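You operate a simulated robot arm through the tools that you are given. There is no shell and no other tool. Be economical: measure what you need, move in short steps, check, and stop when the job is done.

You are at the controls of a simulated two-armed robot. One attempt, no reset.

JOB
Open the lavender freshener fully and stand it at the counter's washer end; shut and shelve the other.
Fine: hold each pot steady as you twist its top; the shut one goes on the lower wall shelf.

It is judged by the outcome, as a careful person would: the job done as asked, and still so three seconds after it is handed in. It fails if anything else is knocked over, pushed out of place, dropped, spilled or broken.

ROBOT AND FRAMES
Two 7-joint arms with two-finger parallel grippers on one trunk, on a base that drives. Base frame: it is fixed to the floor where the robot stands at the start and does not move with it; the origin is under the middle of the robot, x ahead of it, y to its left, z up; the surface under the hand at the start is at about z = 910. Readings come in mm, rad, newtons and seconds.
The left shoulder is at the start at [50, 177, 1204], the right one opposite. With the tool pointing down near the work surface each hand reaches from about 220 to 700 mm from the robot's upright axis, wherever it stands, measured 20 degrees to its own side. Places, roughly: lower wall shelf [900, -200, 1200]; top of the blue freshener [500, -300, 1000]; top of the purple freshener [500, 0, 1000]; washer end of the counter [-1100, 1400, 900]. Payload 3.43 kg a hand.
The TCP of each hand is the grasp point between the finger pads, 34 mm short of the fingertips. In the tool frame z runs along the fingers and y along their closing line. The gripper opens to 128 mm. The fingers are 24 mm wide and 12 mm thick; the gripper's body (48 by 130 mm) begins 96 mm behind the TCP.
Orientation is that of the tool frame in the base frame, as [roll, pitch, yaw] about the fixed x, y, z axes, in that order (R = Rz(yaw) Ry(pitch) Rx(roll)). With the fingers straight down and closing along the base's y, the tool's x points along the base's -x, its y along +y and its z along -z.

CONTROLS
- The arms move only by the tool servo_tool. It takes "left_deltas", "right_deltas" or both (then of equal length, played together; a hand with none holds still); each is a list of rows, each a list of 7 numbers: the turn, a rotation vector about the base's x, y, z in rad, then the shift along the base's x, y, z in mm, then the finger opening in mm, from 0 to 128. In form: [[wx, wy, wz, tx, ty, tz, grip], ...]. A call has 1 to 10 rows; each row shifts and turns the commanded pose from where the row before left it. A row lasts 0.2 s, in which the tool goes at most 50 mm and 0.15 rad; a call with a longer step from one row to the next is refused whole, and so is a gripper value outside its range. A pose out of reach is approached as far as the arm can. The call stops where the force on the tool passes 50 N (or 10 N more than at its start, if that is more) or the arm is blocked; 0.2 s more then pass. The fingers move at their own pace (about 108 mm/s each) and stop on an object; they squeeze with about 29 N. The grip force told is the motor's: it shows also when the fingers shut on nothing. Time passes only in rows, and 0.2 s behind the last, so rows that do not move let the fingers close. The reply holds the time, the measured pose of the TCP, the force on the tool along the base axes, the opening and the grip force, in the units named above and with some noise, with the torque about the TCP (base axes, N m) and any sound that the robot's microphone picked up, and new pictures: "show" is both (left out), scene, wrist or none (wrist: the cameras of the hands that moved).
- Cameras (640 x 400 px; columns grow to the right, rows downward): "scene" is now at [156, -20.1, 1365.9]; the picture's right is [-0.25, -0.97, 0.00], its down [-0.57, 0.15, -0.81] and it looks along [0.79, -0.20, -0.58] (base axes); focal length 263 px, centre (320, 200). "left" rides on the left gripper at [76, 11, -160] in its tool frame; the picture's right is [-0.15, 0.99, 0.00], its down [-0.88, -0.13, -0.46] and it looks along [-0.45, -0.07, 0.89] (tool axes); focal length 234 px, centre (320, 200). "right" rides on the right gripper at [76, -11, -160] in its tool frame; the picture's right is [0.15, 0.99, 0.00], its down [-0.88, 0.13, -0.46] and it looks along [-0.45, 0.07, 0.89] (tool axes); focal length 234 px, centre (320, 200). There is no depth. A picture from a camera that has moved, and an enlarged one, comes with that camera's place and axes in the base frame and with its lens.
- raise_lower(by): slides the trunk up (or, below 0, down) by that many mm; the arms and the scene camera ride with it, the base frame stays. It gives what a move gives, with no picture.
- base_move(legs): drives the robot by 1 to 6 legs, each [ahead, turn to the left] in mm and rad, along the robot's own axes; the way and the turn of a leg run together, so that a leg with both is an arc; at most 1500 mm and 3.142 rad a leg. The arms and the cameras ride along, it lands a little off, and it stops where it bumps. It gives what a move gives, and a new picture of the scene camera.
- pan_tilt(pan, tilt): turns the head with the scene camera to pan (to the left, within 1.396 rad either way) and tilt (down, from -0.506 to 1.204), counted from straight ahead of the robot. It gives what a move gives, and a new picture of the scene camera.
- close_up(camera, box): a new picture of the part [left, top, right, bottom] of that camera's present view, enlarged. It takes no simulated time.
- finish_job(): hands the job in; it is judged then, once.

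Work in short steps. Places have to be worked out from the pictures, the camera data and where the tool is seen: move nearer, look again, correct. Check each grasp and each placing, and mend what went wrong. You have 120 turns and 260 pictures in all, those below and enlarged ones among them. Open the grippers and draw the arms clear of the work before you hand the job in, unless the task says otherwise; then end with one line.

The tools are called after "Call:" as name(argument=value, ...) on one line, values as JSON. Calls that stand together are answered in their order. servo_tool: Moves the arms, as the interface text tells. Its arguments: {"type":"object","properties":{"left_deltas":{"type":"array","items":{"type":"array","items":{"type":"number"}}},"right_deltas":{"type":"array","items":{"type":"array","items":{"type":"number"}}},"show":{"type":"string","enum":["both","scene","wrist","none"]}},"required":[]} The other tools are called the same way: raise_lower (by) slides the trunk up or down; base_move (legs) drives the base; pan_tilt (pan, tilt) turns the head that bears the scene camera; close_up (camera, box) takes an enlarged picture of a part of a camera's view; finish_job () hands the job in.

At the start:

```text
time: 0.0
left_position: [435.1, 68.1, 1000.4]
left_orientation: [3.141, -0.001, -3.141]
left_force: [0.7, -0.4, 0.2]
left_ft_torque: [0.03, 0.0, 0.02]
left_opening: 127.9
left_finger_force: 0.1
right_position: [389.2, -327.7, 1000.7]
right_orientation: [-3.141, 0.0, 3.141]
right_force: [0.2, 0.2, -0.4]
right_ft_torque: [0.0, 0.03, 0.02]
right_opening: 128.1
right_finger_force: 0.0
trunk travel left (down, up): [-375.0, 26.0]
robot x, y, heading: [-0.9, 1.8, 0.003]
head pan, tilt: [-0.253, 0.623]
```

scene: 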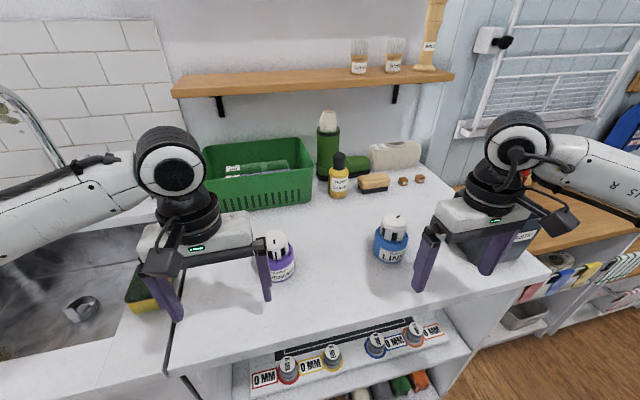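
right: 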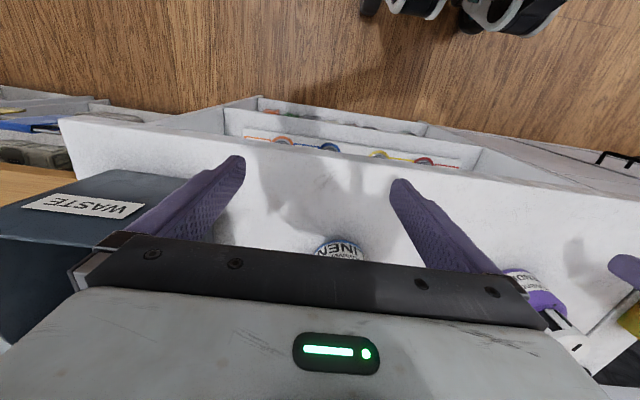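
left: 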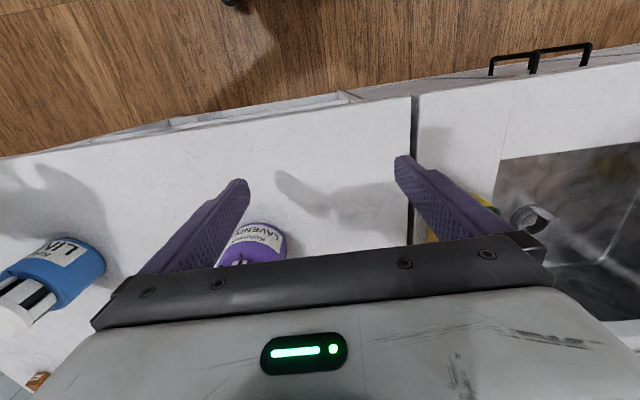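

I see the purple pot (lavender) and the blue one (linen). I look closely at both tops and the shelf strip below.

Call:
close_up(camera="scene", box=[250, 200, 330, 300])

Call:
close_up(camera="scene", box=[350, 190, 430, 280])

Call:
close_up(camera="scene", box=[240, 310, 460, 400])

Call:
close_up(camera="scene", box=[160, 0, 480, 200])

```text
4.00 times, centred on (290, 250) of scene
camera zoom: at [156.0, -20.1, 1365.9], right [-0.25, -0.97, 0.0], down [-0.57, 0.15, -0.81], along [0.79, -0.2, -0.58], focal length 1051 px, centre (440, 0)
```

zoom: 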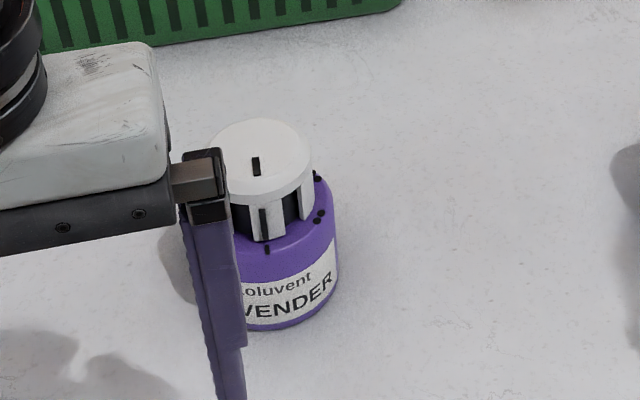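

```text
4.44 times, centred on (390, 235) of scene
camera zoom: at [156.0, -20.1, 1365.9], right [-0.25, -0.97, 0.0], down [-0.57, 0.15, -0.81], along [0.79, -0.2, -0.58], focal length 1168 px, centre (9, 44)
```

zoom: 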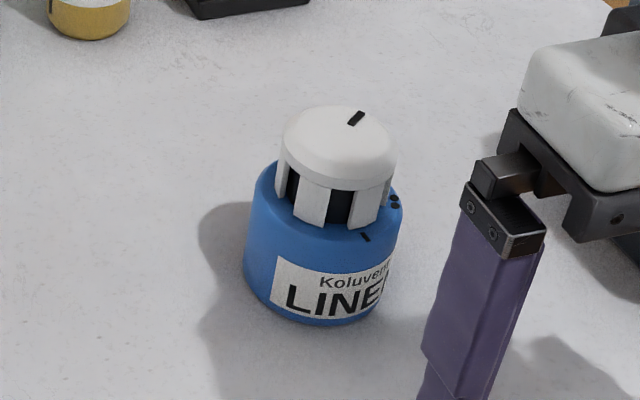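

```text
2.91 times, centred on (350, 355) of scene
camera zoom: at [156.0, -20.1, 1365.9], right [-0.25, -0.97, 0.0], down [-0.57, 0.15, -0.81], along [0.79, -0.2, -0.58], focal length 764 px, centre (233, -251)
```

zoom: 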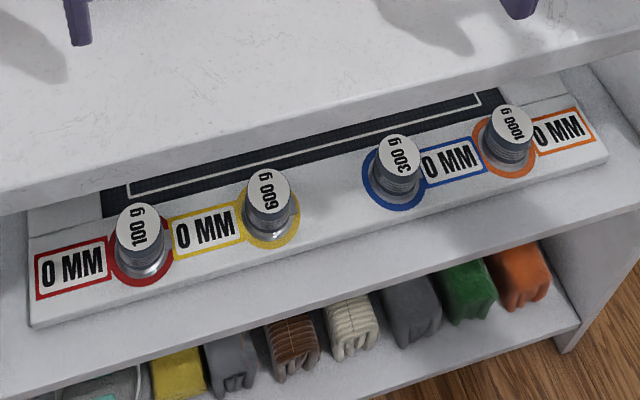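

```text
2.00 times, centred on (320, 100) of scene
camera zoom: at [156.0, -20.1, 1365.9], right [-0.25, -0.97, 0.0], down [-0.57, 0.15, -0.81], along [0.79, -0.2, -0.58], focal length 525 px, centre (320, 400)
```

zoom: 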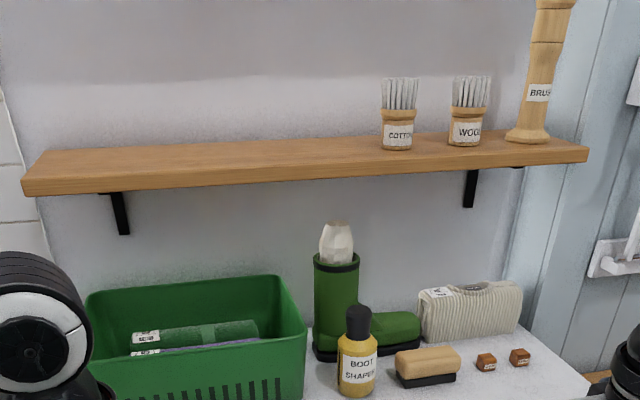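

Both tops carry a bar index and marks. I raise both hands and move them so their wrist cameras look down onto the pots.

Call:
servo_tool(left_deltas=[[0, 0, 0, 0, 0, 45, 128], [0, 0, 0, 0, 0, 45, 128], [0, 0, 0, 0, 0, 45, 128], [0, 0, 0, 0, 0, 45, 128], [0, 0, 0, 30, -15, 0, 128], [0, 0, 0, 40, -15, 0, 128], [0, 0, 0, 40, -15, 0, 128], [0, 0, 0, 10, -15, 0, 128]], right_deltas=[[0, 0, 0, 0, 0, 45, 128], [0, 0, 0, 0, 0, 45, 128], [0, 0, 0, 0, 0, 45, 128], [0, 0, 0, 0, 0, 45, 128], [0, 0, 0, 40, 0, 0, 128], [0, 0, 0, 40, 0, 0, 128], [0, 0, 0, 40, 0, 0, 128], [0, 0, 0, 20, 0, 0, 128]])

```text
time: 1.8
left_position: [554.5, 6.6, 1180.8]
left_orientation: [3.141, -0.002, -3.14]
left_force: [0.6, 0.4, 0.6]
left_ft_torque: [-0.03, -0.01, -0.02]
left_opening: 127.9
left_finger_force: 0.0
right_position: [527.8, -327.8, 1179.3]
right_orientation: [3.141, 0.0, -3.14]
right_force: [0.0, -0.7, -0.2]
right_ft_torque: [0.03, -0.01, -0.01]
right_opening: 127.9
right_finger_force: 0.1
trunk travel left (down, up): [-375.0, 26.0]
robot x, y, heading: [3.0, 2.6, 0.003]
head pan, tilt: [-0.253, 0.623]
camera scene: at [155.6, -20.5, 1365.9], right [-0.25, -0.97, 0.0], down [-0.57, 0.15, -0.81], along [0.79, -0.2, -0.58], focal length 263 px, centre (320, 200)
camera right: at [451.4, -338.6, 1339.6], right [-0.15, 0.99, 0.0], down [0.88, 0.13, 0.46], along [0.45, 0.07, -0.89], focal length 234 px, centre (320, 200)
camera left: at [480.4, 19.3, 1340.9], right [0.15, 0.99, 0.0], down [0.88, -0.13, 0.46], along [0.45, -0.07, -0.89], focal length 234 px, centre (320, 200)
```

scene: 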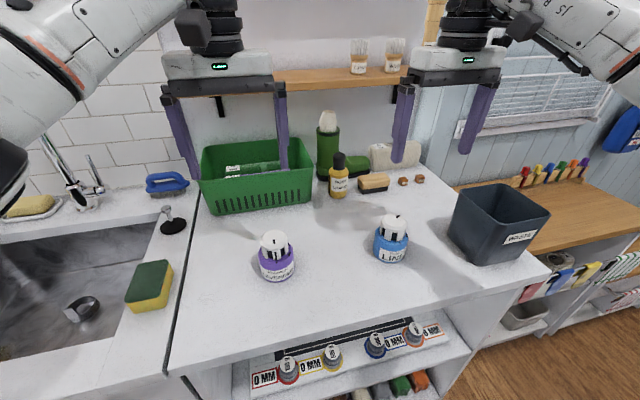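
right: 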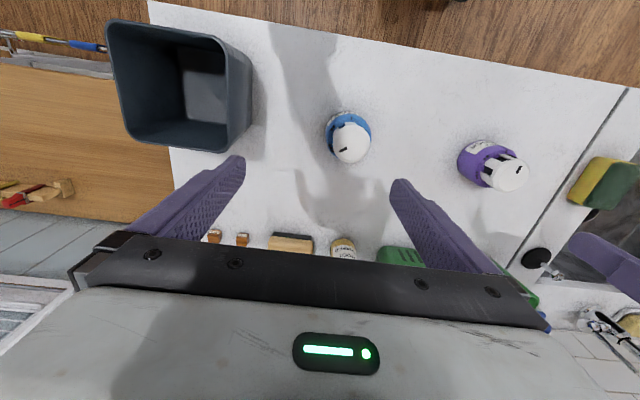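
left: 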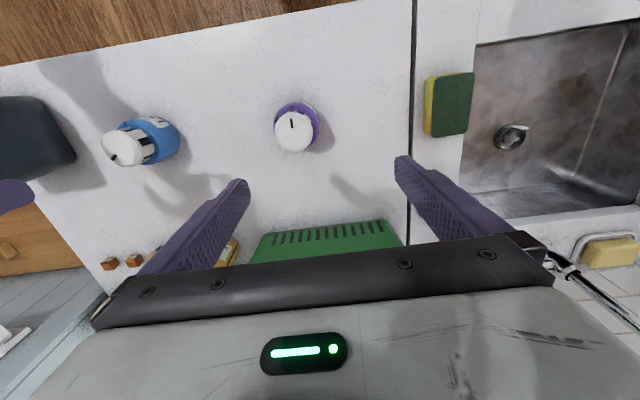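

Call:
close_up(camera="right", box=[310, 95, 390, 175])

Call:
close_up(camera="left", box=[255, 90, 335, 170])

Call:
close_up(camera="scene", box=[250, 220, 310, 290])

Call:
close_up(camera="right", box=[440, 125, 540, 205])

Call:
close_up(camera="left", box=[95, 100, 195, 180])

```text
5.00 times, centred on (350, 135) of right
camera zoom: at [451.4, -338.6, 1339.6], right [-0.15, 0.99, 0.0], down [0.88, 0.13, 0.46], along [0.45, 0.07, -0.89], focal length 1171 px, centre (170, 525)
```

zoom: 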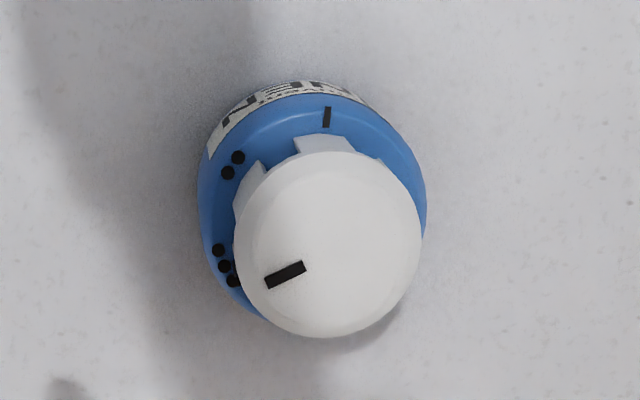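

```text
5.00 times, centred on (295, 130) of left
camera zoom: at [480.4, 19.3, 1340.9], right [0.15, 0.99, 0.0], down [0.88, -0.13, 0.46], along [0.45, -0.07, -0.89], focal length 1171 px, centre (445, 550)
```

zoom: 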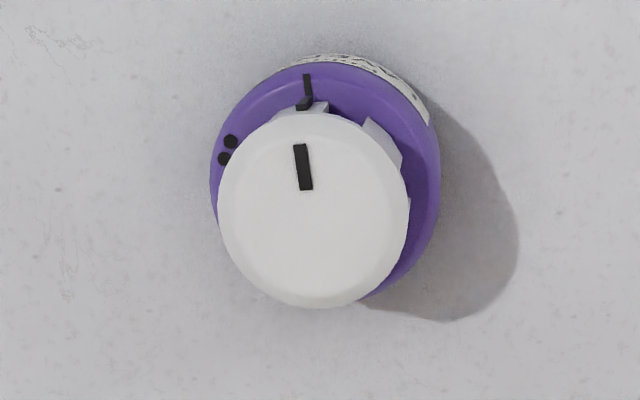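

```text
5.71 times, centred on (280, 255) of scene
camera zoom: at [155.6, -20.5, 1365.9], right [-0.25, -0.97, 0.0], down [-0.57, 0.15, -0.81], along [0.79, -0.2, -0.58], focal length 1501 px, centre (549, -114)
```

zoom: 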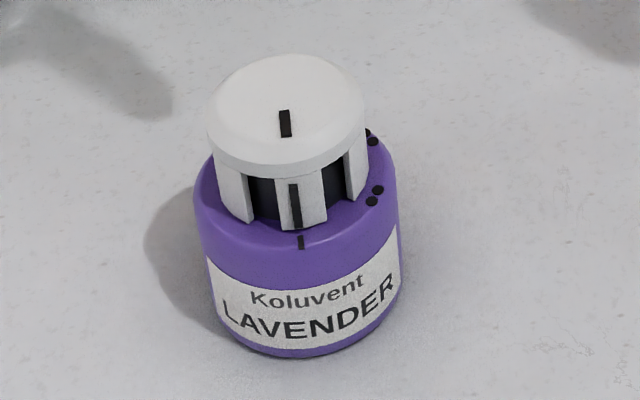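

```text
5.00 times, centred on (490, 165) of right
camera zoom: at [451.4, -338.6, 1339.6], right [-0.15, 0.99, 0.0], down [0.88, 0.13, 0.46], along [0.45, 0.07, -0.89], focal length 1171 px, centre (-530, 375)
```

zoom: 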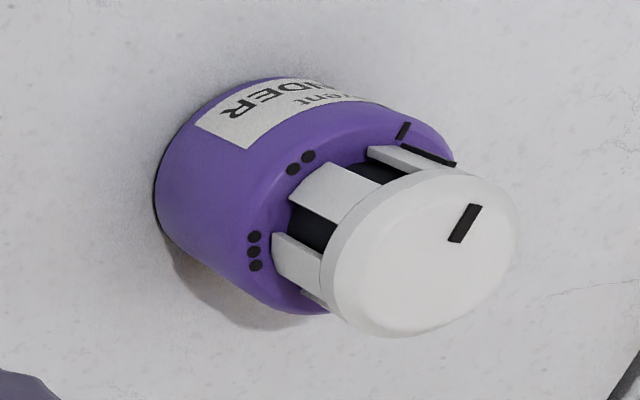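

```text
5.00 times, centred on (145, 140) of left
camera zoom: at [480.4, 19.3, 1340.9], right [0.15, 0.99, 0.0], down [0.88, -0.13, 0.46], along [0.45, -0.07, -0.89], focal length 1171 px, centre (1195, 500)
```

zoom: 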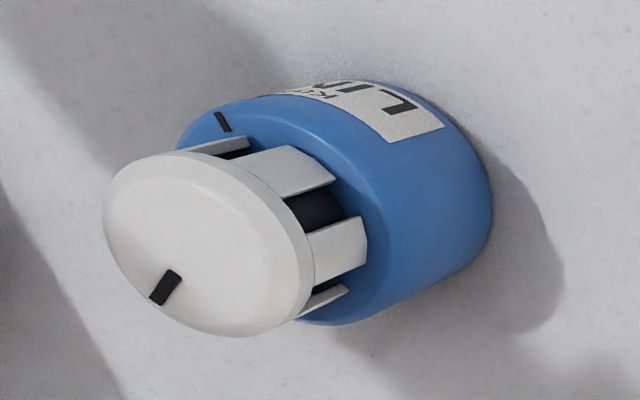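

Marks read bar = shut, then two dots, three dots = full. Lavender's index is at the bar (shut), linen's at three dots. I estimate lavender at (540,-29) and linen at (527,-279), body ~73 mm wide, cap ~54 mm. I look left toward the washer end before planning.

Call:
pan_tilt(pan=1.39, tilt=0.45)

Call:
pan_tilt(pan=0.6, tilt=0.5)

```text
time: 3.5
left_position: [555.9, 7.3, 1180.7]
left_orientation: [-3.141, 0.0, -3.14]
left_force: [0.9, 0.6, 0.4]
left_ft_torque: [0.0, -0.01, -0.02]
left_opening: 128.0
left_finger_force: 0.0
right_position: [527.7, -325.8, 1179.6]
right_orientation: [3.141, 0.0, 3.14]
right_force: [0.4, 0.2, 0.4]
right_ft_torque: [0.01, -0.01, 0.01]
right_opening: 127.9
right_finger_force: 0.1
trunk travel left (down, up): [-375.0, 26.0]
robot x, y, heading: [0.5, 4.2, 0.0]
head pan, tilt: [1.389, 0.45]
camera scene: at [87.7, 92.2, 1381.5], right [0.98, -0.18, 0.0], down [-0.08, -0.43, -0.9], along [0.16, 0.89, -0.44], focal length 263 px, centre (320, 200)
```

scene: 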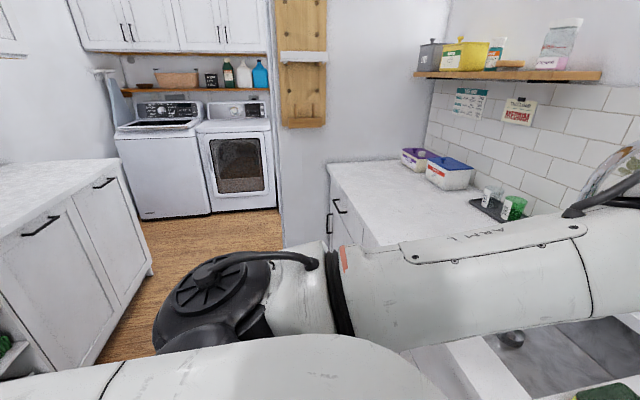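

```text
time: 4.6
left_position: [556.0, 8.3, 1181.8]
left_orientation: [-3.141, -0.001, -3.138]
left_force: [0.3, -0.2, -0.6]
left_ft_torque: [-0.02, -0.03, -0.03]
left_opening: 128.3
left_finger_force: 0.0
right_position: [527.2, -327.0, 1179.1]
right_orientation: [3.14, 0.001, 3.141]
right_force: [0.4, -0.2, -0.1]
right_ft_torque: [-0.02, -0.03, 0.01]
right_opening: 128.2
right_finger_force: 0.1
trunk travel left (down, up): [-375.0, 26.0]
robot x, y, heading: [2.4, -1.2, 0.001]
head pan, tilt: [0.6, 0.499]
camera scene: at [146.1, 53.3, 1377.0], right [0.57, -0.82, 0.0], down [-0.39, -0.27, -0.88], along [0.72, 0.5, -0.48], focal length 263 px, centre (320, 200)
```

scene: 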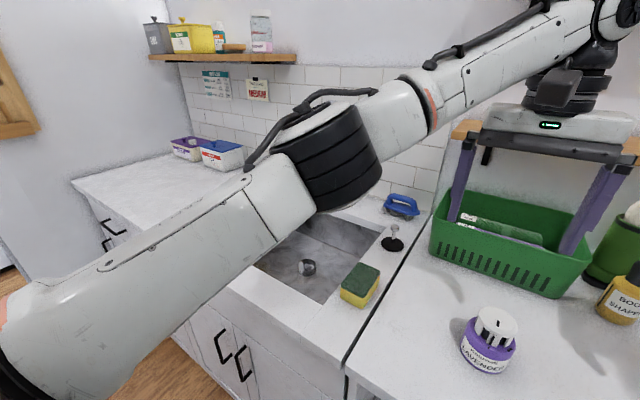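

The washer end belongs to the counter behind-left (end near (-833,1800)). Now I tilt the left hand to 35° below horizontal, azimuth −20°, and bring it to a pre-grasp behind the lavender pot.

Call:
servo_tool(left_deltas=[[0, -0.137, 0, -15, 0, 0, 128], [0, -0.137, 0, -15, 0, 0, 128], [0, -0.137, 0, -15, 0, 0, 128], [0, -0.137, 0, -15, 0, 0, 128], [0, -0.137, 0, -15, 0, -10, 128], [0, -0.137, 0, -15, 0, -20, 128], [0, -0.137, 0, -18, -3, -20, 128], [0, 0, -0.117, 0, 0, -20, 128], [0, 0, -0.117, 0, 0, -20, 128], [0, 0, -0.116, 0, 0, -20, 128]])

Call:
pan_tilt(pan=0, tilt=0.75)

```text
time: 6.8
left_position: [448.2, 4.1, 1070.8]
left_orientation: [-3.138, 0.959, 2.794]
left_force: [-0.8, 0.3, -0.4]
left_ft_torque: [0.03, 0.01, -0.05]
left_opening: 128.0
left_finger_force: 0.0
right_position: [528.8, -327.2, 1180.8]
right_orientation: [3.14, 0.0, -3.141]
right_force: [0.6, -2.1, -0.1]
right_ft_torque: [-0.01, 0.01, 0.01]
right_opening: 128.2
right_finger_force: 0.0
trunk travel left (down, up): [-375.0, 26.0]
robot x, y, heading: [0.2, -1.9, 0.001]
head pan, tilt: [0.6, 0.499]
camera scene: at [146.3, 53.9, 1377.0], right [0.56, -0.83, 0.0], down [-0.4, -0.27, -0.88], along [0.72, 0.5, -0.48], focal length 263 px, centre (320, 200)
camera left: at [289.0, 75.6, 1101.6], right [0.42, 0.9, 0.12], down [0.08, -0.17, 0.98], along [0.9, -0.4, -0.14], focal length 234 px, centre (320, 200)
```

scene: 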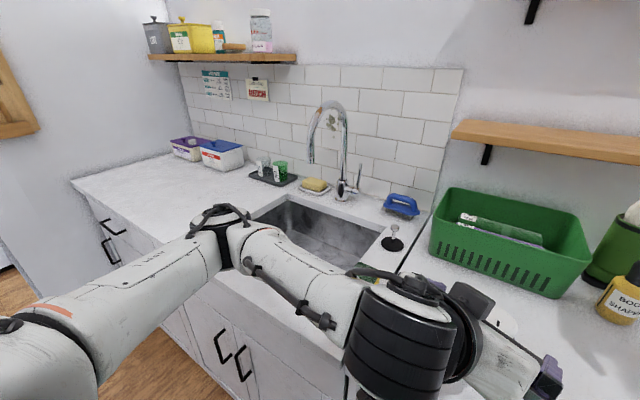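
left: 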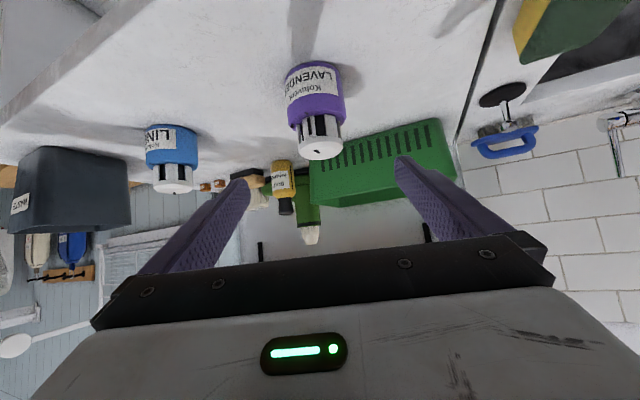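

```text
time: 7.8
left_position: [450.2, 2.8, 1071.7]
left_orientation: [-3.14, 0.959, 2.794]
left_force: [-0.1, -0.5, 0.5]
left_ft_torque: [-0.01, -0.01, 0.01]
left_opening: 128.2
left_finger_force: 0.0
right_position: [528.3, -328.2, 1179.6]
right_orientation: [3.14, 0.0, -3.139]
right_force: [0.2, 0.0, -0.2]
right_ft_torque: [-0.03, -0.01, 0.0]
right_opening: 128.1
right_finger_force: 0.0
trunk travel left (down, up): [-375.0, 26.0]
robot x, y, heading: [0.5, 4.0, -0.001]
head pan, tilt: [0.0, 0.75]
camera scene: at [154.0, 1.9, 1355.1], right [0.0, -1.0, 0.0], down [-0.68, 0.0, -0.73], along [0.73, 0.0, -0.68], focal length 263 px, centre (320, 200)
```

scene: 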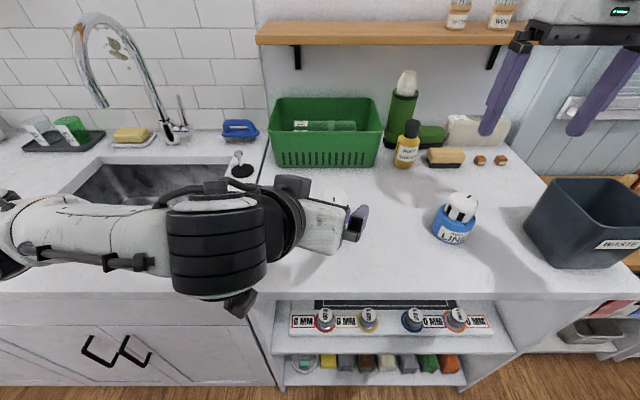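

The lavender pot is centred between the open fingers. I lower then advance along the tool axis most of the way and check.

Call:
servo_tool(left_deltas=[[0, 0, 0, 0, 1, -29, 128], [0, 0, 0, 0, 1, -29, 128], [0, 0, 0, 20, -7, -15, 128], [0, 0, 0, 20, -7, -15, 128], [0, 0, 0, 20, -7, -15, 128]])

```text
time: 9.0
left_position: [507.9, -15.9, 966.3]
left_orientation: [-3.14, 0.957, 2.792]
left_force: [0.5, -0.2, 0.0]
left_ft_torque: [-0.02, 0.0, -0.03]
left_opening: 127.9
left_finger_force: 0.1
right_position: [527.4, -327.1, 1178.8]
right_orientation: [-3.141, 0.0, 3.141]
right_force: [0.0, -0.1, -0.4]
right_ft_torque: [-0.02, 0.01, 0.0]
right_opening: 128.2
right_finger_force: 0.0
trunk travel left (down, up): [-375.0, 26.0]
robot x, y, heading: [0.7, 0.4, 0.0]
head pan, tilt: [0.0, 0.75]
camera scene: at [154.2, 1.6, 1355.0], right [0.0, -1.0, 0.0], down [-0.68, 0.0, -0.73], along [0.73, 0.0, -0.68], focal length 263 px, centre (320, 200)
camera left: at [348.9, 54.7, 997.2], right [0.42, 0.9, 0.12], down [0.08, -0.17, 0.98], along [0.9, -0.4, -0.14], focal length 234 px, centre (320, 200)
```

scene: 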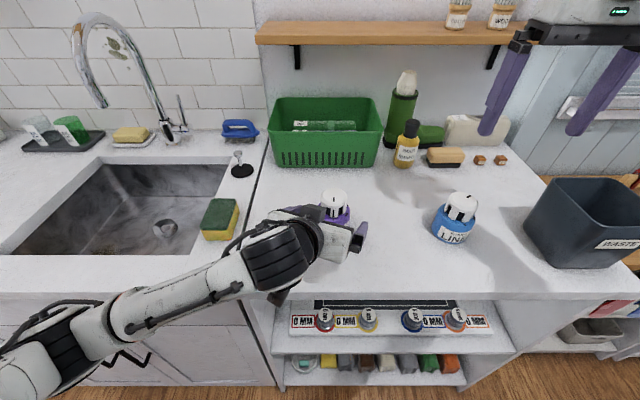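
left: 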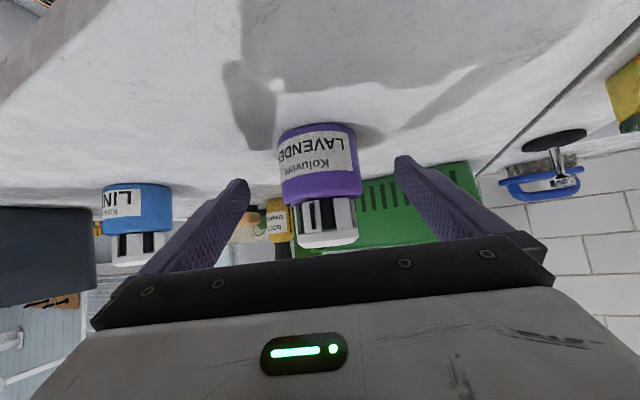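

Aligned; about 30 mm further brings the pads to the pot's diameter. Then I close gently on the body.

Call:
servo_tool(left_deltas=[[0, 0, 0, 14, -5, -10, 128], [0, 0, 0, 14, -5, -10, 128], [0, 0, 0, 0, 0, 0, 100], [0, 0, 0, 0, 0, 0, 80], [0, 0, 0, 0, 0, 0, 60], [0, 0, 0, 0, 0, 0, 50], [0, 0, 0, 0, 0, 0, 50]])

```text
time: 10.6
left_position: [534.3, -26.9, 947.4]
left_orientation: [-3.141, 0.959, 2.795]
left_force: [0.5, 0.0, 0.7]
left_ft_torque: [0.06, -0.07, -0.03]
left_opening: 70.9
left_finger_force: 29.1
right_position: [527.1, -327.2, 1179.0]
right_orientation: [-3.141, 0.001, 3.141]
right_force: [0.5, -0.6, -0.5]
right_ft_torque: [0.02, -0.01, -0.02]
right_opening: 128.0
right_finger_force: 0.1
trunk travel left (down, up): [-375.0, 26.0]
robot x, y, heading: [-0.8, -2.9, -0.002]
head pan, tilt: [0.0, 0.75]
camera scene: at [154.0, 1.8, 1355.1], right [0.0, -1.0, 0.0], down [-0.68, 0.0, -0.73], along [0.73, 0.0, -0.68], focal length 263 px, centre (320, 200)
camera left: at [376.4, 45.1, 977.9], right [0.42, 0.9, 0.12], down [0.08, -0.17, 0.98], along [0.9, -0.4, -0.14], focal length 234 px, centre (320, 200)
```

scene: 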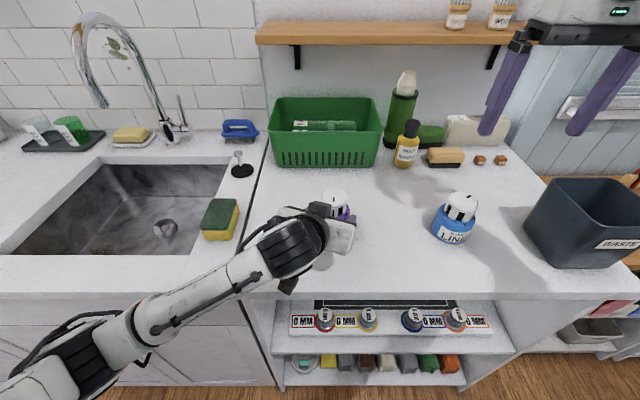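
left: 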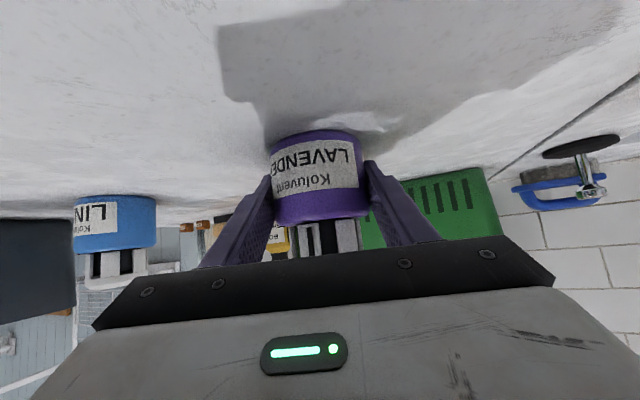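

Grip holds at 70.9 mm. I bring the right hand over at height, pre-turned −65° so it can twist counter-clockwise.

Call:
servo_tool(right_deltas=[[0, 0, -0.142, 1, 37, 0, 90], [0, 0, -0.142, 1, 37, 0, 90], [0, 0, -0.142, 1, 37, 0, 90], [0, 0, -0.142, 1, 37, 0, 90], [0, 0, -0.142, 1, 37, 0, 90], [0, 0, -0.142, 1, 37, 0, 90], [0, 0, -0.142, 1, 37, 0, 90], [0, 0, -0.142, 1, 41, 0, 90]])

```text
time: 12.4
left_position: [535.2, -24.9, 949.9]
left_orientation: [-3.139, 0.959, 2.793]
left_force: [0.6, 0.7, 1.6]
left_ft_torque: [0.08, -0.11, 0.01]
left_opening: 70.6
left_finger_force: 29.1
right_position: [538.5, -26.2, 1179.7]
right_orientation: [3.141, -0.001, 2.001]
right_force: [0.1, -0.2, 0.3]
right_ft_torque: [-0.03, 0.02, 0.01]
right_opening: 90.1
right_finger_force: 0.1
trunk travel left (down, up): [-375.0, 26.0]
robot x, y, heading: [-1.3, -0.5, 0.005]
head pan, tilt: [0.0, 0.75]
camera scene: at [153.8, 2.8, 1355.1], right [0.0, -1.0, 0.0], down [-0.68, 0.0, -0.73], along [0.73, 0.0, -0.68], focal length 263 px, centre (320, 200)
camera right: at [495.5, 37.6, 1338.5], right [0.84, 0.55, 0.0], down [0.49, -0.75, 0.46], along [0.25, -0.38, -0.89], focal length 234 px, centre (320, 200)
```

scene: 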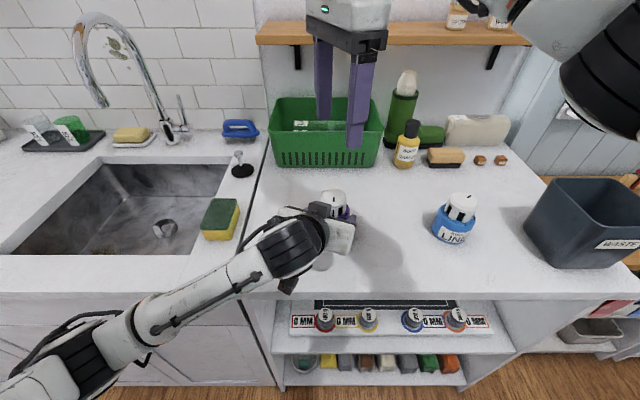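
right: 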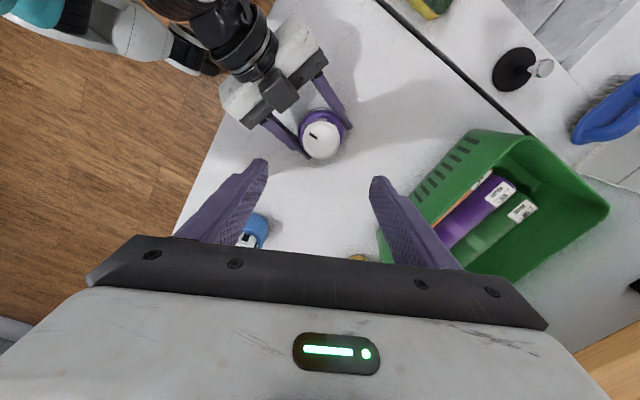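

Call:
close_up(camera="right", box=[280, 95, 360, 175])

Call:
close_up(camera="scene", box=[300, 170, 380, 230])

```text
5.00 times, centred on (320, 135) of right
camera zoom: at [495.5, 37.6, 1338.5], right [0.84, 0.55, 0.0], down [0.49, -0.75, 0.46], along [0.25, -0.38, -0.89], focal length 1171 px, centre (320, 525)
```

zoom: 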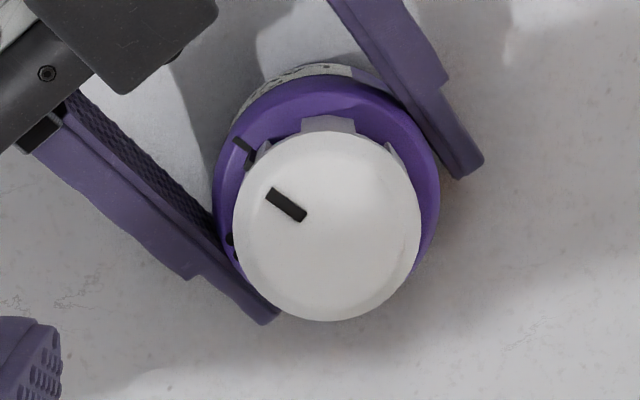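

```text
6.67 times, centred on (340, 200) of scene
camera zoom: at [153.8, 2.8, 1355.1], right [0.0, -1.0, 0.0], down [-0.68, 0.0, -0.73], along [0.73, 0.0, -0.68], focal length 1751 px, centre (187, 200)
```

zoom: 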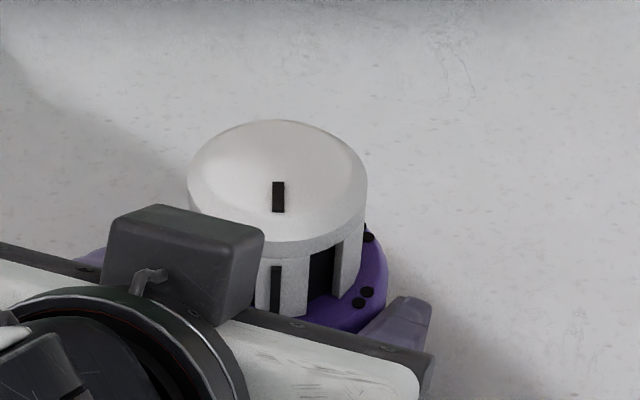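

Cap centre measures (539,−24), top about z 1002. I descend so the fingertips reach z≈984, just around the cap's rim and above the left fingers.

Call:
servo_tool(right_deltas=[[0, 0, 0, 0.5, 2, -40, 90], [0, 0, 0, 0, 0, -40, 90], [0, 0, 0, 0, 0, -40, 90], [0, 0, 0, 0, 0, -25, 90], [0, 0, 0, 0, 0, -15, 90]])

Call:
close_up(camera="scene", box=[290, 150, 390, 230])

```text
time: 13.6
left_position: [534.0, -25.7, 948.1]
left_orientation: [3.141, 0.957, 2.79]
left_force: [0.0, -2.9, -3.8]
left_ft_torque: [0.4, -1.12, 0.01]
left_opening: 70.7
left_finger_force: 29.1
right_position: [539.3, -23.0, 1022.9]
right_orientation: [3.135, 0.0, 2.004]
right_force: [4.5, 2.4, 14.6]
right_ft_torque: [-0.23, 0.59, 0.01]
right_opening: 86.9
right_finger_force: 0.0
trunk travel left (down, up): [-375.0, 26.0]
robot x, y, heading: [1.9, -0.5, -0.0]
head pan, tilt: [0.0, 0.75]
camera scene: at [153.5, 1.9, 1355.4], right [0.0, -1.0, 0.0], down [-0.68, 0.0, -0.73], along [0.73, 0.0, -0.68], focal length 263 px, centre (320, 200)
camera right: at [495.1, 39.9, 1181.8], right [0.84, 0.55, 0.01], down [0.49, -0.75, 0.46], along [0.26, -0.38, -0.89], focal length 234 px, centre (320, 200)
```

scene: 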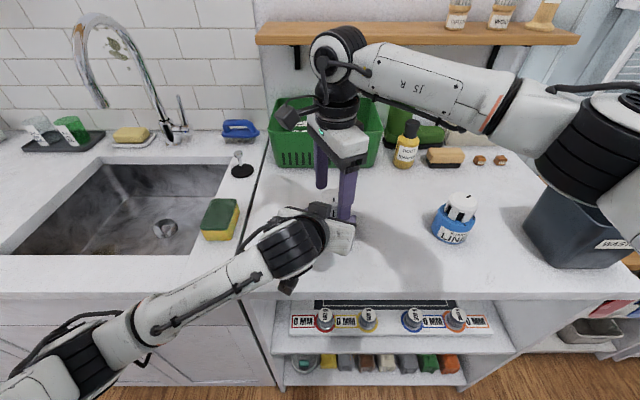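
right: 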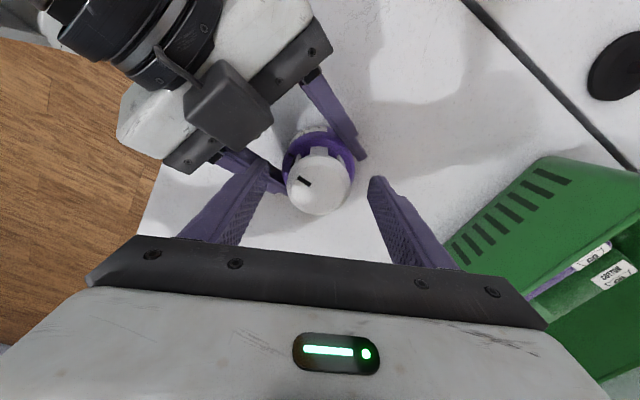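

```text
5.00 times, centred on (340, 190) of scene
camera zoom: at [153.5, 1.9, 1355.4], right [0.0, -1.0, 0.0], down [-0.68, 0.0, -0.73], along [0.73, 0.0, -0.68], focal length 1314 px, centre (220, 250)
```

zoom: 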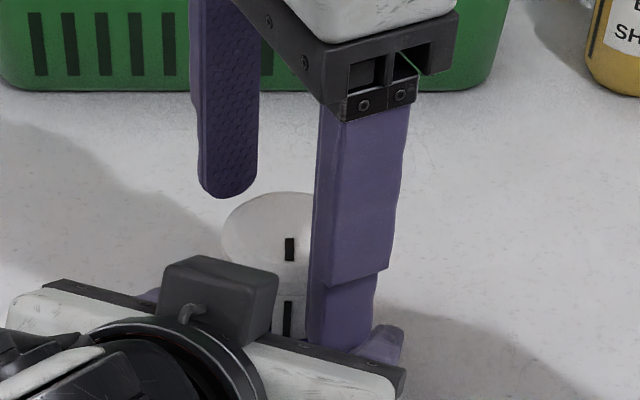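

The near finger touches the left gripper's finger (14 N). I lift, narrow the opening to 62 mm and come down again inside the left fingers.

Call:
servo_tool(right_deltas=[[0, 0, 0, 0, 0, 18, 90], [0, 0, 0, 0, 0, 18, 62], [0, 0, 0, 0, -1, 0, 62], [0, 0, 0, 0, 0, -12, 62], [0, 0, 0, 0, 0, -12, 62], [0, 0, 0, 0, 0, -6, 62]])

Call:
close_up(camera="right", box=[220, 100, 420, 240])

```text
time: 15.0
left_position: [535.4, -26.3, 946.0]
left_orientation: [-3.14, 0.959, 2.795]
left_force: [-0.5, 1.0, -0.4]
left_ft_torque: [-0.01, 0.02, -0.05]
left_opening: 70.5
left_finger_force: 28.9
right_position: [537.5, -25.5, 1026.1]
right_orientation: [3.139, 0.0, 2.006]
right_force: [-0.4, -0.7, -0.1]
right_ft_torque: [0.03, 0.0, -0.02]
right_opening: 61.8
right_finger_force: 0.0
trunk travel left (down, up): [-375.0, 26.0]
robot x, y, heading: [2.1, -0.4, 0.003]
head pan, tilt: [0.0, 0.75]
camera scene: at [154.1, 1.8, 1355.0], right [0.0, -1.0, 0.0], down [-0.68, 0.0, -0.73], along [0.73, 0.0, -0.68], focal length 263 px, centre (320, 200)
camera right: at [494.3, 38.3, 1185.4], right [0.84, 0.55, 0.0], down [0.49, -0.74, 0.46], along [0.25, -0.38, -0.89], focal length 234 px, centre (320, 200)
```

scene: 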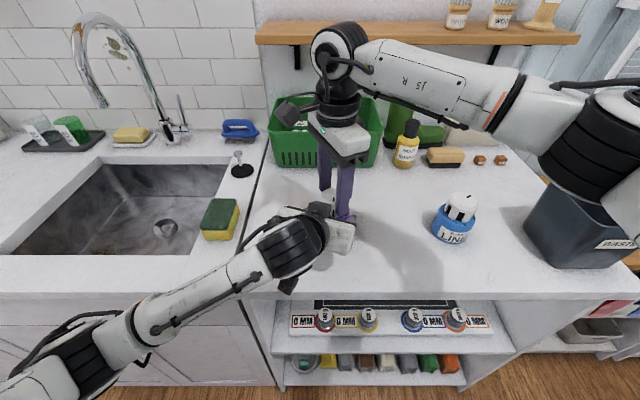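
right: 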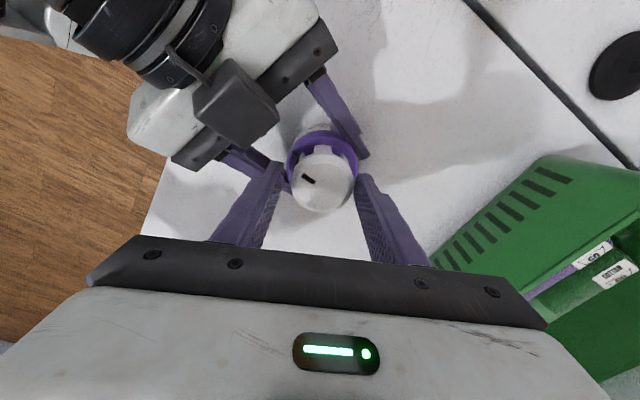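

```text
2.86 times, centred on (320, 170) of right
camera zoom: at [494.3, 38.3, 1185.4], right [0.84, 0.55, 0.0], down [0.49, -0.74, 0.46], along [0.25, -0.38, -0.89], focal length 669 px, centre (320, 286)
```

zoom: 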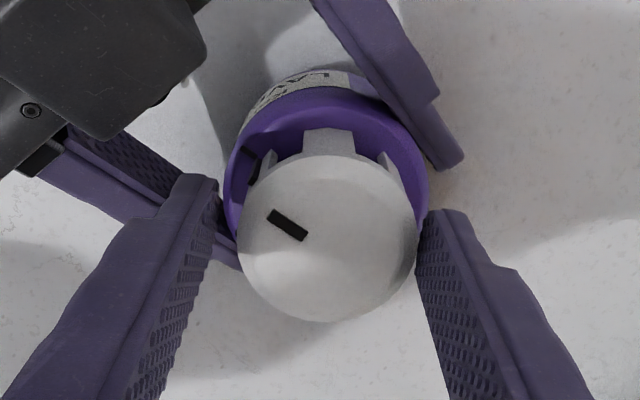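

No contact now. I lower another 7 mm and close on the cap.

Call:
servo_tool(right_deltas=[[0, 0, 0, 1, 1, -7, 62], [0, 0, 0, 0, 0, 0, 54], [0, 0, 0, 0, 0, 0, 40], [0, 0, 0, 0, 0, 0, 40]], show="wrist")

```text
time: 16.0
left_position: [534.6, -25.7, 946.6]
left_orientation: [-3.138, 0.958, 2.794]
left_force: [-10.5, -1.9, -0.1]
left_ft_torque: [0.4, -0.57, -0.03]
left_opening: 70.5
left_finger_force: 29.2
right_position: [538.0, -25.1, 1017.4]
right_orientation: [3.138, 0.001, 2.004]
right_force: [9.7, 1.6, 0.6]
right_ft_torque: [-0.24, -0.14, 0.05]
right_opening: 52.4
right_finger_force: 29.2
trunk travel left (down, up): [-375.0, 26.0]
robot x, y, heading: [2.8, -0.6, 0.001]
head pan, tilt: [0.0, 0.75]
camera right: at [495.1, 39.1, 1177.8], right [0.84, 0.55, 0.0], down [0.49, -0.74, 0.46], along [0.25, -0.38, -0.89], focal length 234 px, centre (320, 200)
```

right: 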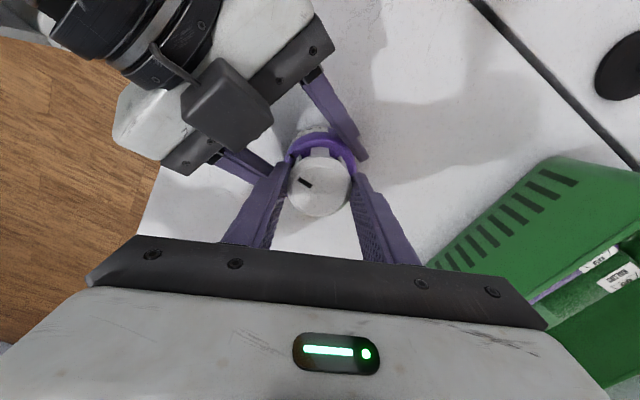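

Cap gripped at 52.4 mm with a small sideways load; I relieve 1 mm and twist CCW 0.7 rad, watching torque and pot.

Call:
servo_tool(right_deltas=[[0, 0, 0, 1, 0, 0, 40], [0, 0, 0.14, 0, 0, 0, 40], [0, 0, 0.14, 0, 0, 0, 40], [0, 0, 0.14, 0, 0, 0, 40], [0, 0, 0.14, 0, 0, 0, 40], [0, 0, 0.14, 0, 0, 0, 40]], show="both")

Call:
close_up(camera="right", box=[260, 100, 380, 240])

```text
time: 17.4
left_position: [535.4, -24.5, 947.5]
left_orientation: [-3.141, 0.961, 2.796]
left_force: [4.5, -1.3, -0.6]
left_ft_torque: [-0.12, 0.12, 0.02]
left_opening: 70.8
left_finger_force: 28.7
right_position: [538.6, -25.6, 1018.6]
right_orientation: [-3.141, -0.002, 2.71]
right_force: [-5.7, 1.1, -0.4]
right_ft_torque: [0.19, 0.16, -0.03]
right_opening: 52.0
right_finger_force: 29.5
trunk travel left (down, up): [-375.0, 26.0]
robot x, y, heading: [1.7, 3.9, -0.001]
head pan, tilt: [0.0, 0.75]
camera scene: at [154.1, 1.8, 1355.0], right [0.0, -1.0, 0.0], down [-0.68, 0.0, -0.73], along [0.73, 0.0, -0.68], focal length 263 px, centre (320, 200)
camera right: at [464.8, -3.3, 1178.8], right [0.28, 0.96, 0.0], down [0.86, -0.25, 0.45], along [0.43, -0.13, -0.89], focal length 234 px, centre (320, 200)
```

scene: 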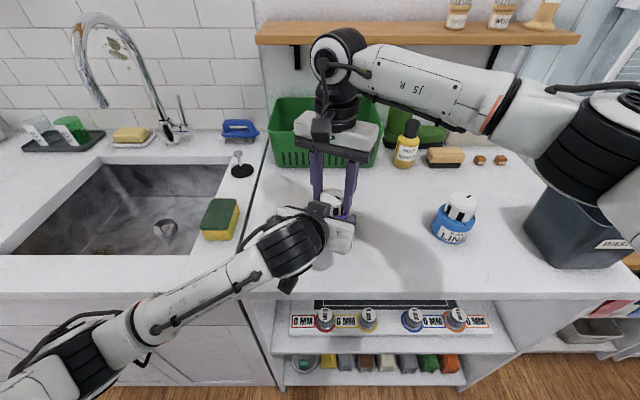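
right: 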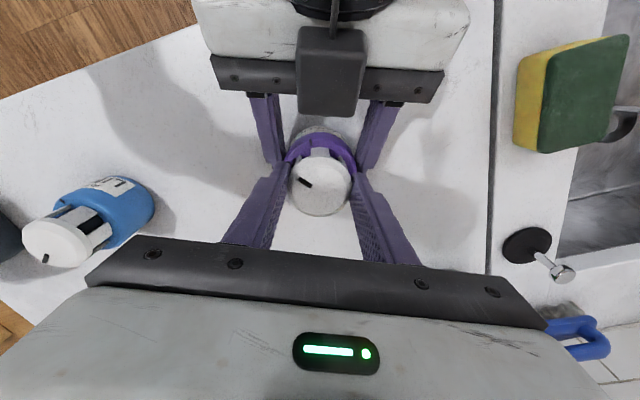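

```text
2.86 times, centred on (320, 170) of right
camera zoom: at [464.8, -3.3, 1178.8], right [0.28, 0.96, 0.0], down [0.86, -0.25, 0.45], along [0.43, -0.13, -0.89], focal length 669 px, centre (320, 286)
```

zoom: 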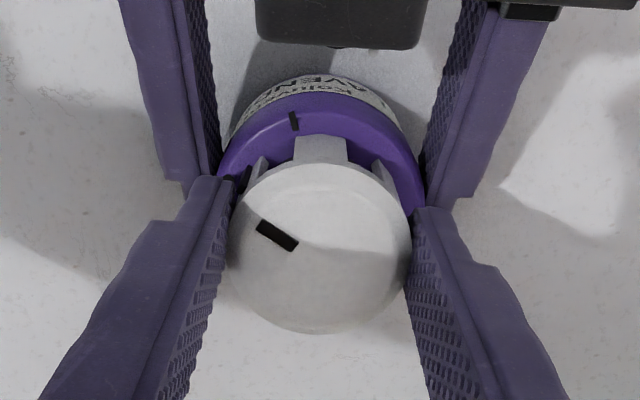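

The cap follows the hand and the body stays put. I twist another 0.7 rad and check against the dots.

Call:
servo_tool(right_deltas=[[0, 0, 0.14, 0, 0, 0, 40], [0, 0, 0.14, 0, 0, 0, 40], [0, 0, 0.14, 0, 0, 0, 40], [0, 0, 0.14, 0, 0, 0, 40], [0, 0, 0.14, 0, 0, 0, 40]], show="wrist")

Call:
close_up(camera="right", box=[260, 100, 380, 240])

```text
time: 18.6
left_position: [536.9, -24.5, 947.3]
left_orientation: [-3.142, 0.957, 2.795]
left_force: [14.3, 8.8, 0.7]
left_ft_torque: [-0.88, 0.43, 0.08]
left_opening: 70.7
left_finger_force: 29.3
right_position: [538.6, -26.4, 1017.4]
right_orientation: [-3.141, -0.003, -2.878]
right_force: [-13.7, -8.6, -0.5]
right_ft_torque: [0.34, 0.55, -0.05]
right_opening: 52.3
right_finger_force: 29.3
trunk travel left (down, up): [-375.0, 26.0]
robot x, y, heading: [3.1, 0.8, 0.0]
head pan, tilt: [0.0, 0.75]
camera right: at [468.3, -56.6, 1178.6], right [-0.4, 0.92, 0.0], down [0.82, 0.36, 0.45], along [0.42, 0.18, -0.89], focal length 234 px, centre (320, 200)
```

right: 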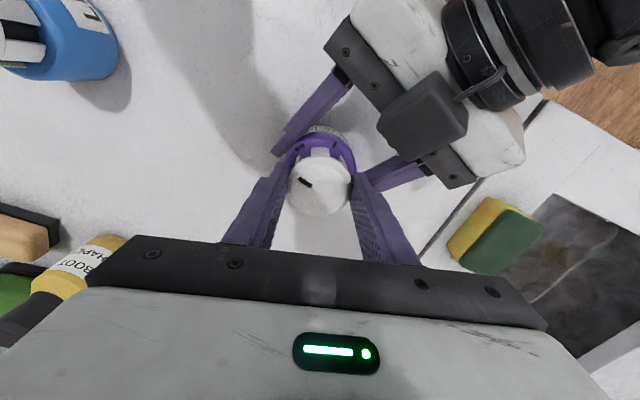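

```text
2.86 times, centred on (320, 170) of right
camera zoom: at [468.3, -56.6, 1178.6], right [-0.4, 0.92, 0.0], down [0.82, 0.36, 0.45], along [0.42, 0.18, -0.89], focal length 669 px, centre (320, 286)
```

zoom: 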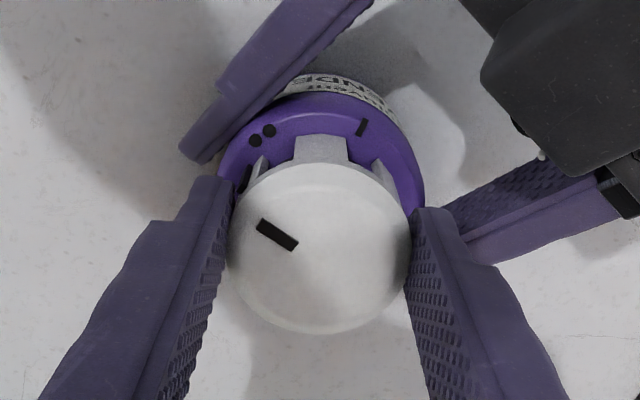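

Two dots passed; three dots is ~50° further. I relieve the side load and continue 0.42 rad, checking.

Call:
servo_tool(right_deltas=[[0, 0, 0, -1, -1, 0, 40], [0, 0, 0.14, 0, 0, 0, 40], [0, 0, 0.14, 0, 0, 0, 40], [0, 0, 0.14, 0, 0, 0, 40]], show="wrist")

Call:
close_up(camera="right", box=[260, 100, 380, 240])

```text
time: 19.6
left_position: [535.4, -26.1, 948.2]
left_orientation: [-3.14, 0.959, 2.795]
left_force: [7.8, 14.7, 3.6]
left_ft_torque: [-1.01, 0.21, 0.1]
left_opening: 70.7
left_finger_force: 29.0
right_position: [538.4, -27.9, 1019.2]
right_orientation: [-3.141, -0.004, -2.457]
right_force: [-7.6, -14.1, -3.8]
right_ft_torque: [-0.01, 0.33, 0.04]
right_opening: 52.4
right_finger_force: 28.8
trunk travel left (down, up): [-375.0, 26.0]
robot x, y, heading: [0.9, -3.6, -0.003]
head pan, tilt: [0.0, 0.75]
camera right: at [486.8, -84.0, 1178.6], right [-0.74, 0.67, 0.0], down [0.6, 0.66, 0.45], along [0.31, 0.33, -0.89], focal length 234 px, centre (320, 200)
```

right: 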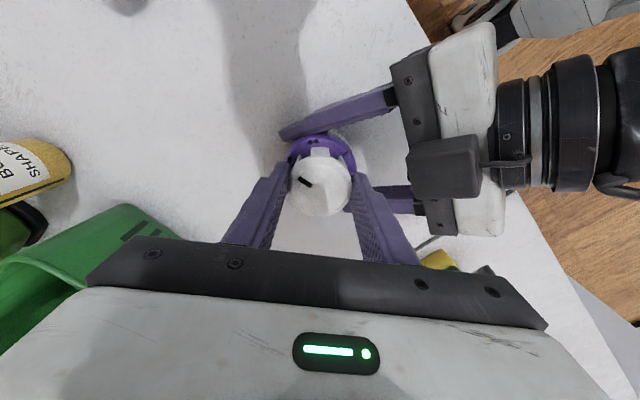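

```text
2.86 times, centred on (320, 170) of right
camera zoom: at [486.8, -84.0, 1178.6], right [-0.74, 0.67, 0.0], down [0.6, 0.66, 0.45], along [0.31, 0.33, -0.89], focal length 669 px, centre (320, 286)
```

zoom: 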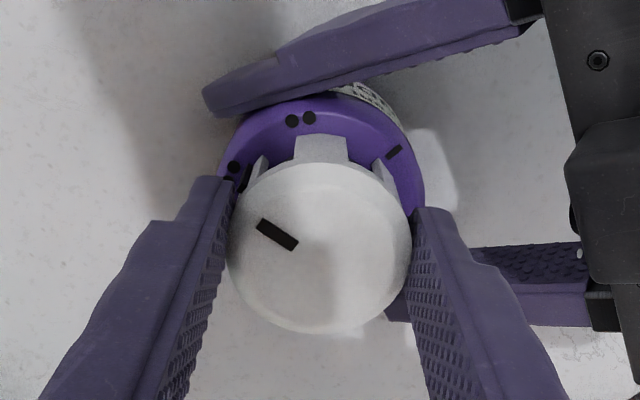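

Three dots is nearly there: by geometry ~0.27 rad remains. I finish the turn in two small steps.

Call:
servo_tool(right_deltas=[[0, 0, 0, -0.5, -2, 0, 40], [0, 0, 0.14, 0, 0, 0, 40], [0, 0, 0.13, 0, 0, 0, 40], [0, 0, 0, 0, 0, 0, 40]], show="wrist")

Call:
close_up(camera="right", box=[260, 100, 380, 240])

```text
time: 20.6
left_position: [535.5, -26.1, 947.1]
left_orientation: [-3.139, 0.96, 2.792]
left_force: [-4.5, 12.1, 7.2]
left_ft_torque: [-0.11, -0.07, 0.0]
left_opening: 70.7
left_finger_force: 29.0
right_position: [537.0, -29.8, 1018.3]
right_orientation: [-3.14, 0.001, -2.319]
right_force: [5.2, -12.9, -5.6]
right_ft_torque: [-0.77, -0.25, -0.03]
right_opening: 52.0
right_finger_force: 29.3
right hand out of reach, approached as far as the arm can: row 3
trunk travel left (down, up): [-375.0, 26.0]
robot x, y, heading: [0.4, -2.4, -0.004]
head pan, tilt: [0.0, 0.75]
camera right: at [493.7, -92.3, 1178.3], right [-0.82, 0.57, 0.0], down [0.5, 0.73, 0.46], along [0.26, 0.37, -0.89], focal length 234 px, centre (320, 200)
```

right: 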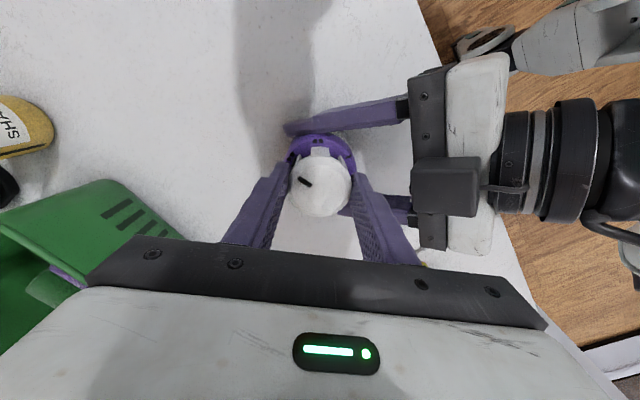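

```text
2.86 times, centred on (320, 170) of right
camera zoom: at [493.7, -92.3, 1178.3], right [-0.82, 0.57, 0.0], down [0.5, 0.73, 0.46], along [0.26, 0.37, -0.89], focal length 669 px, centre (320, 286)
```

zoom: 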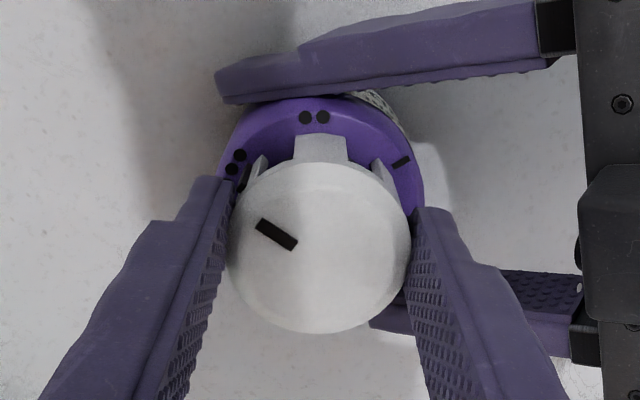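

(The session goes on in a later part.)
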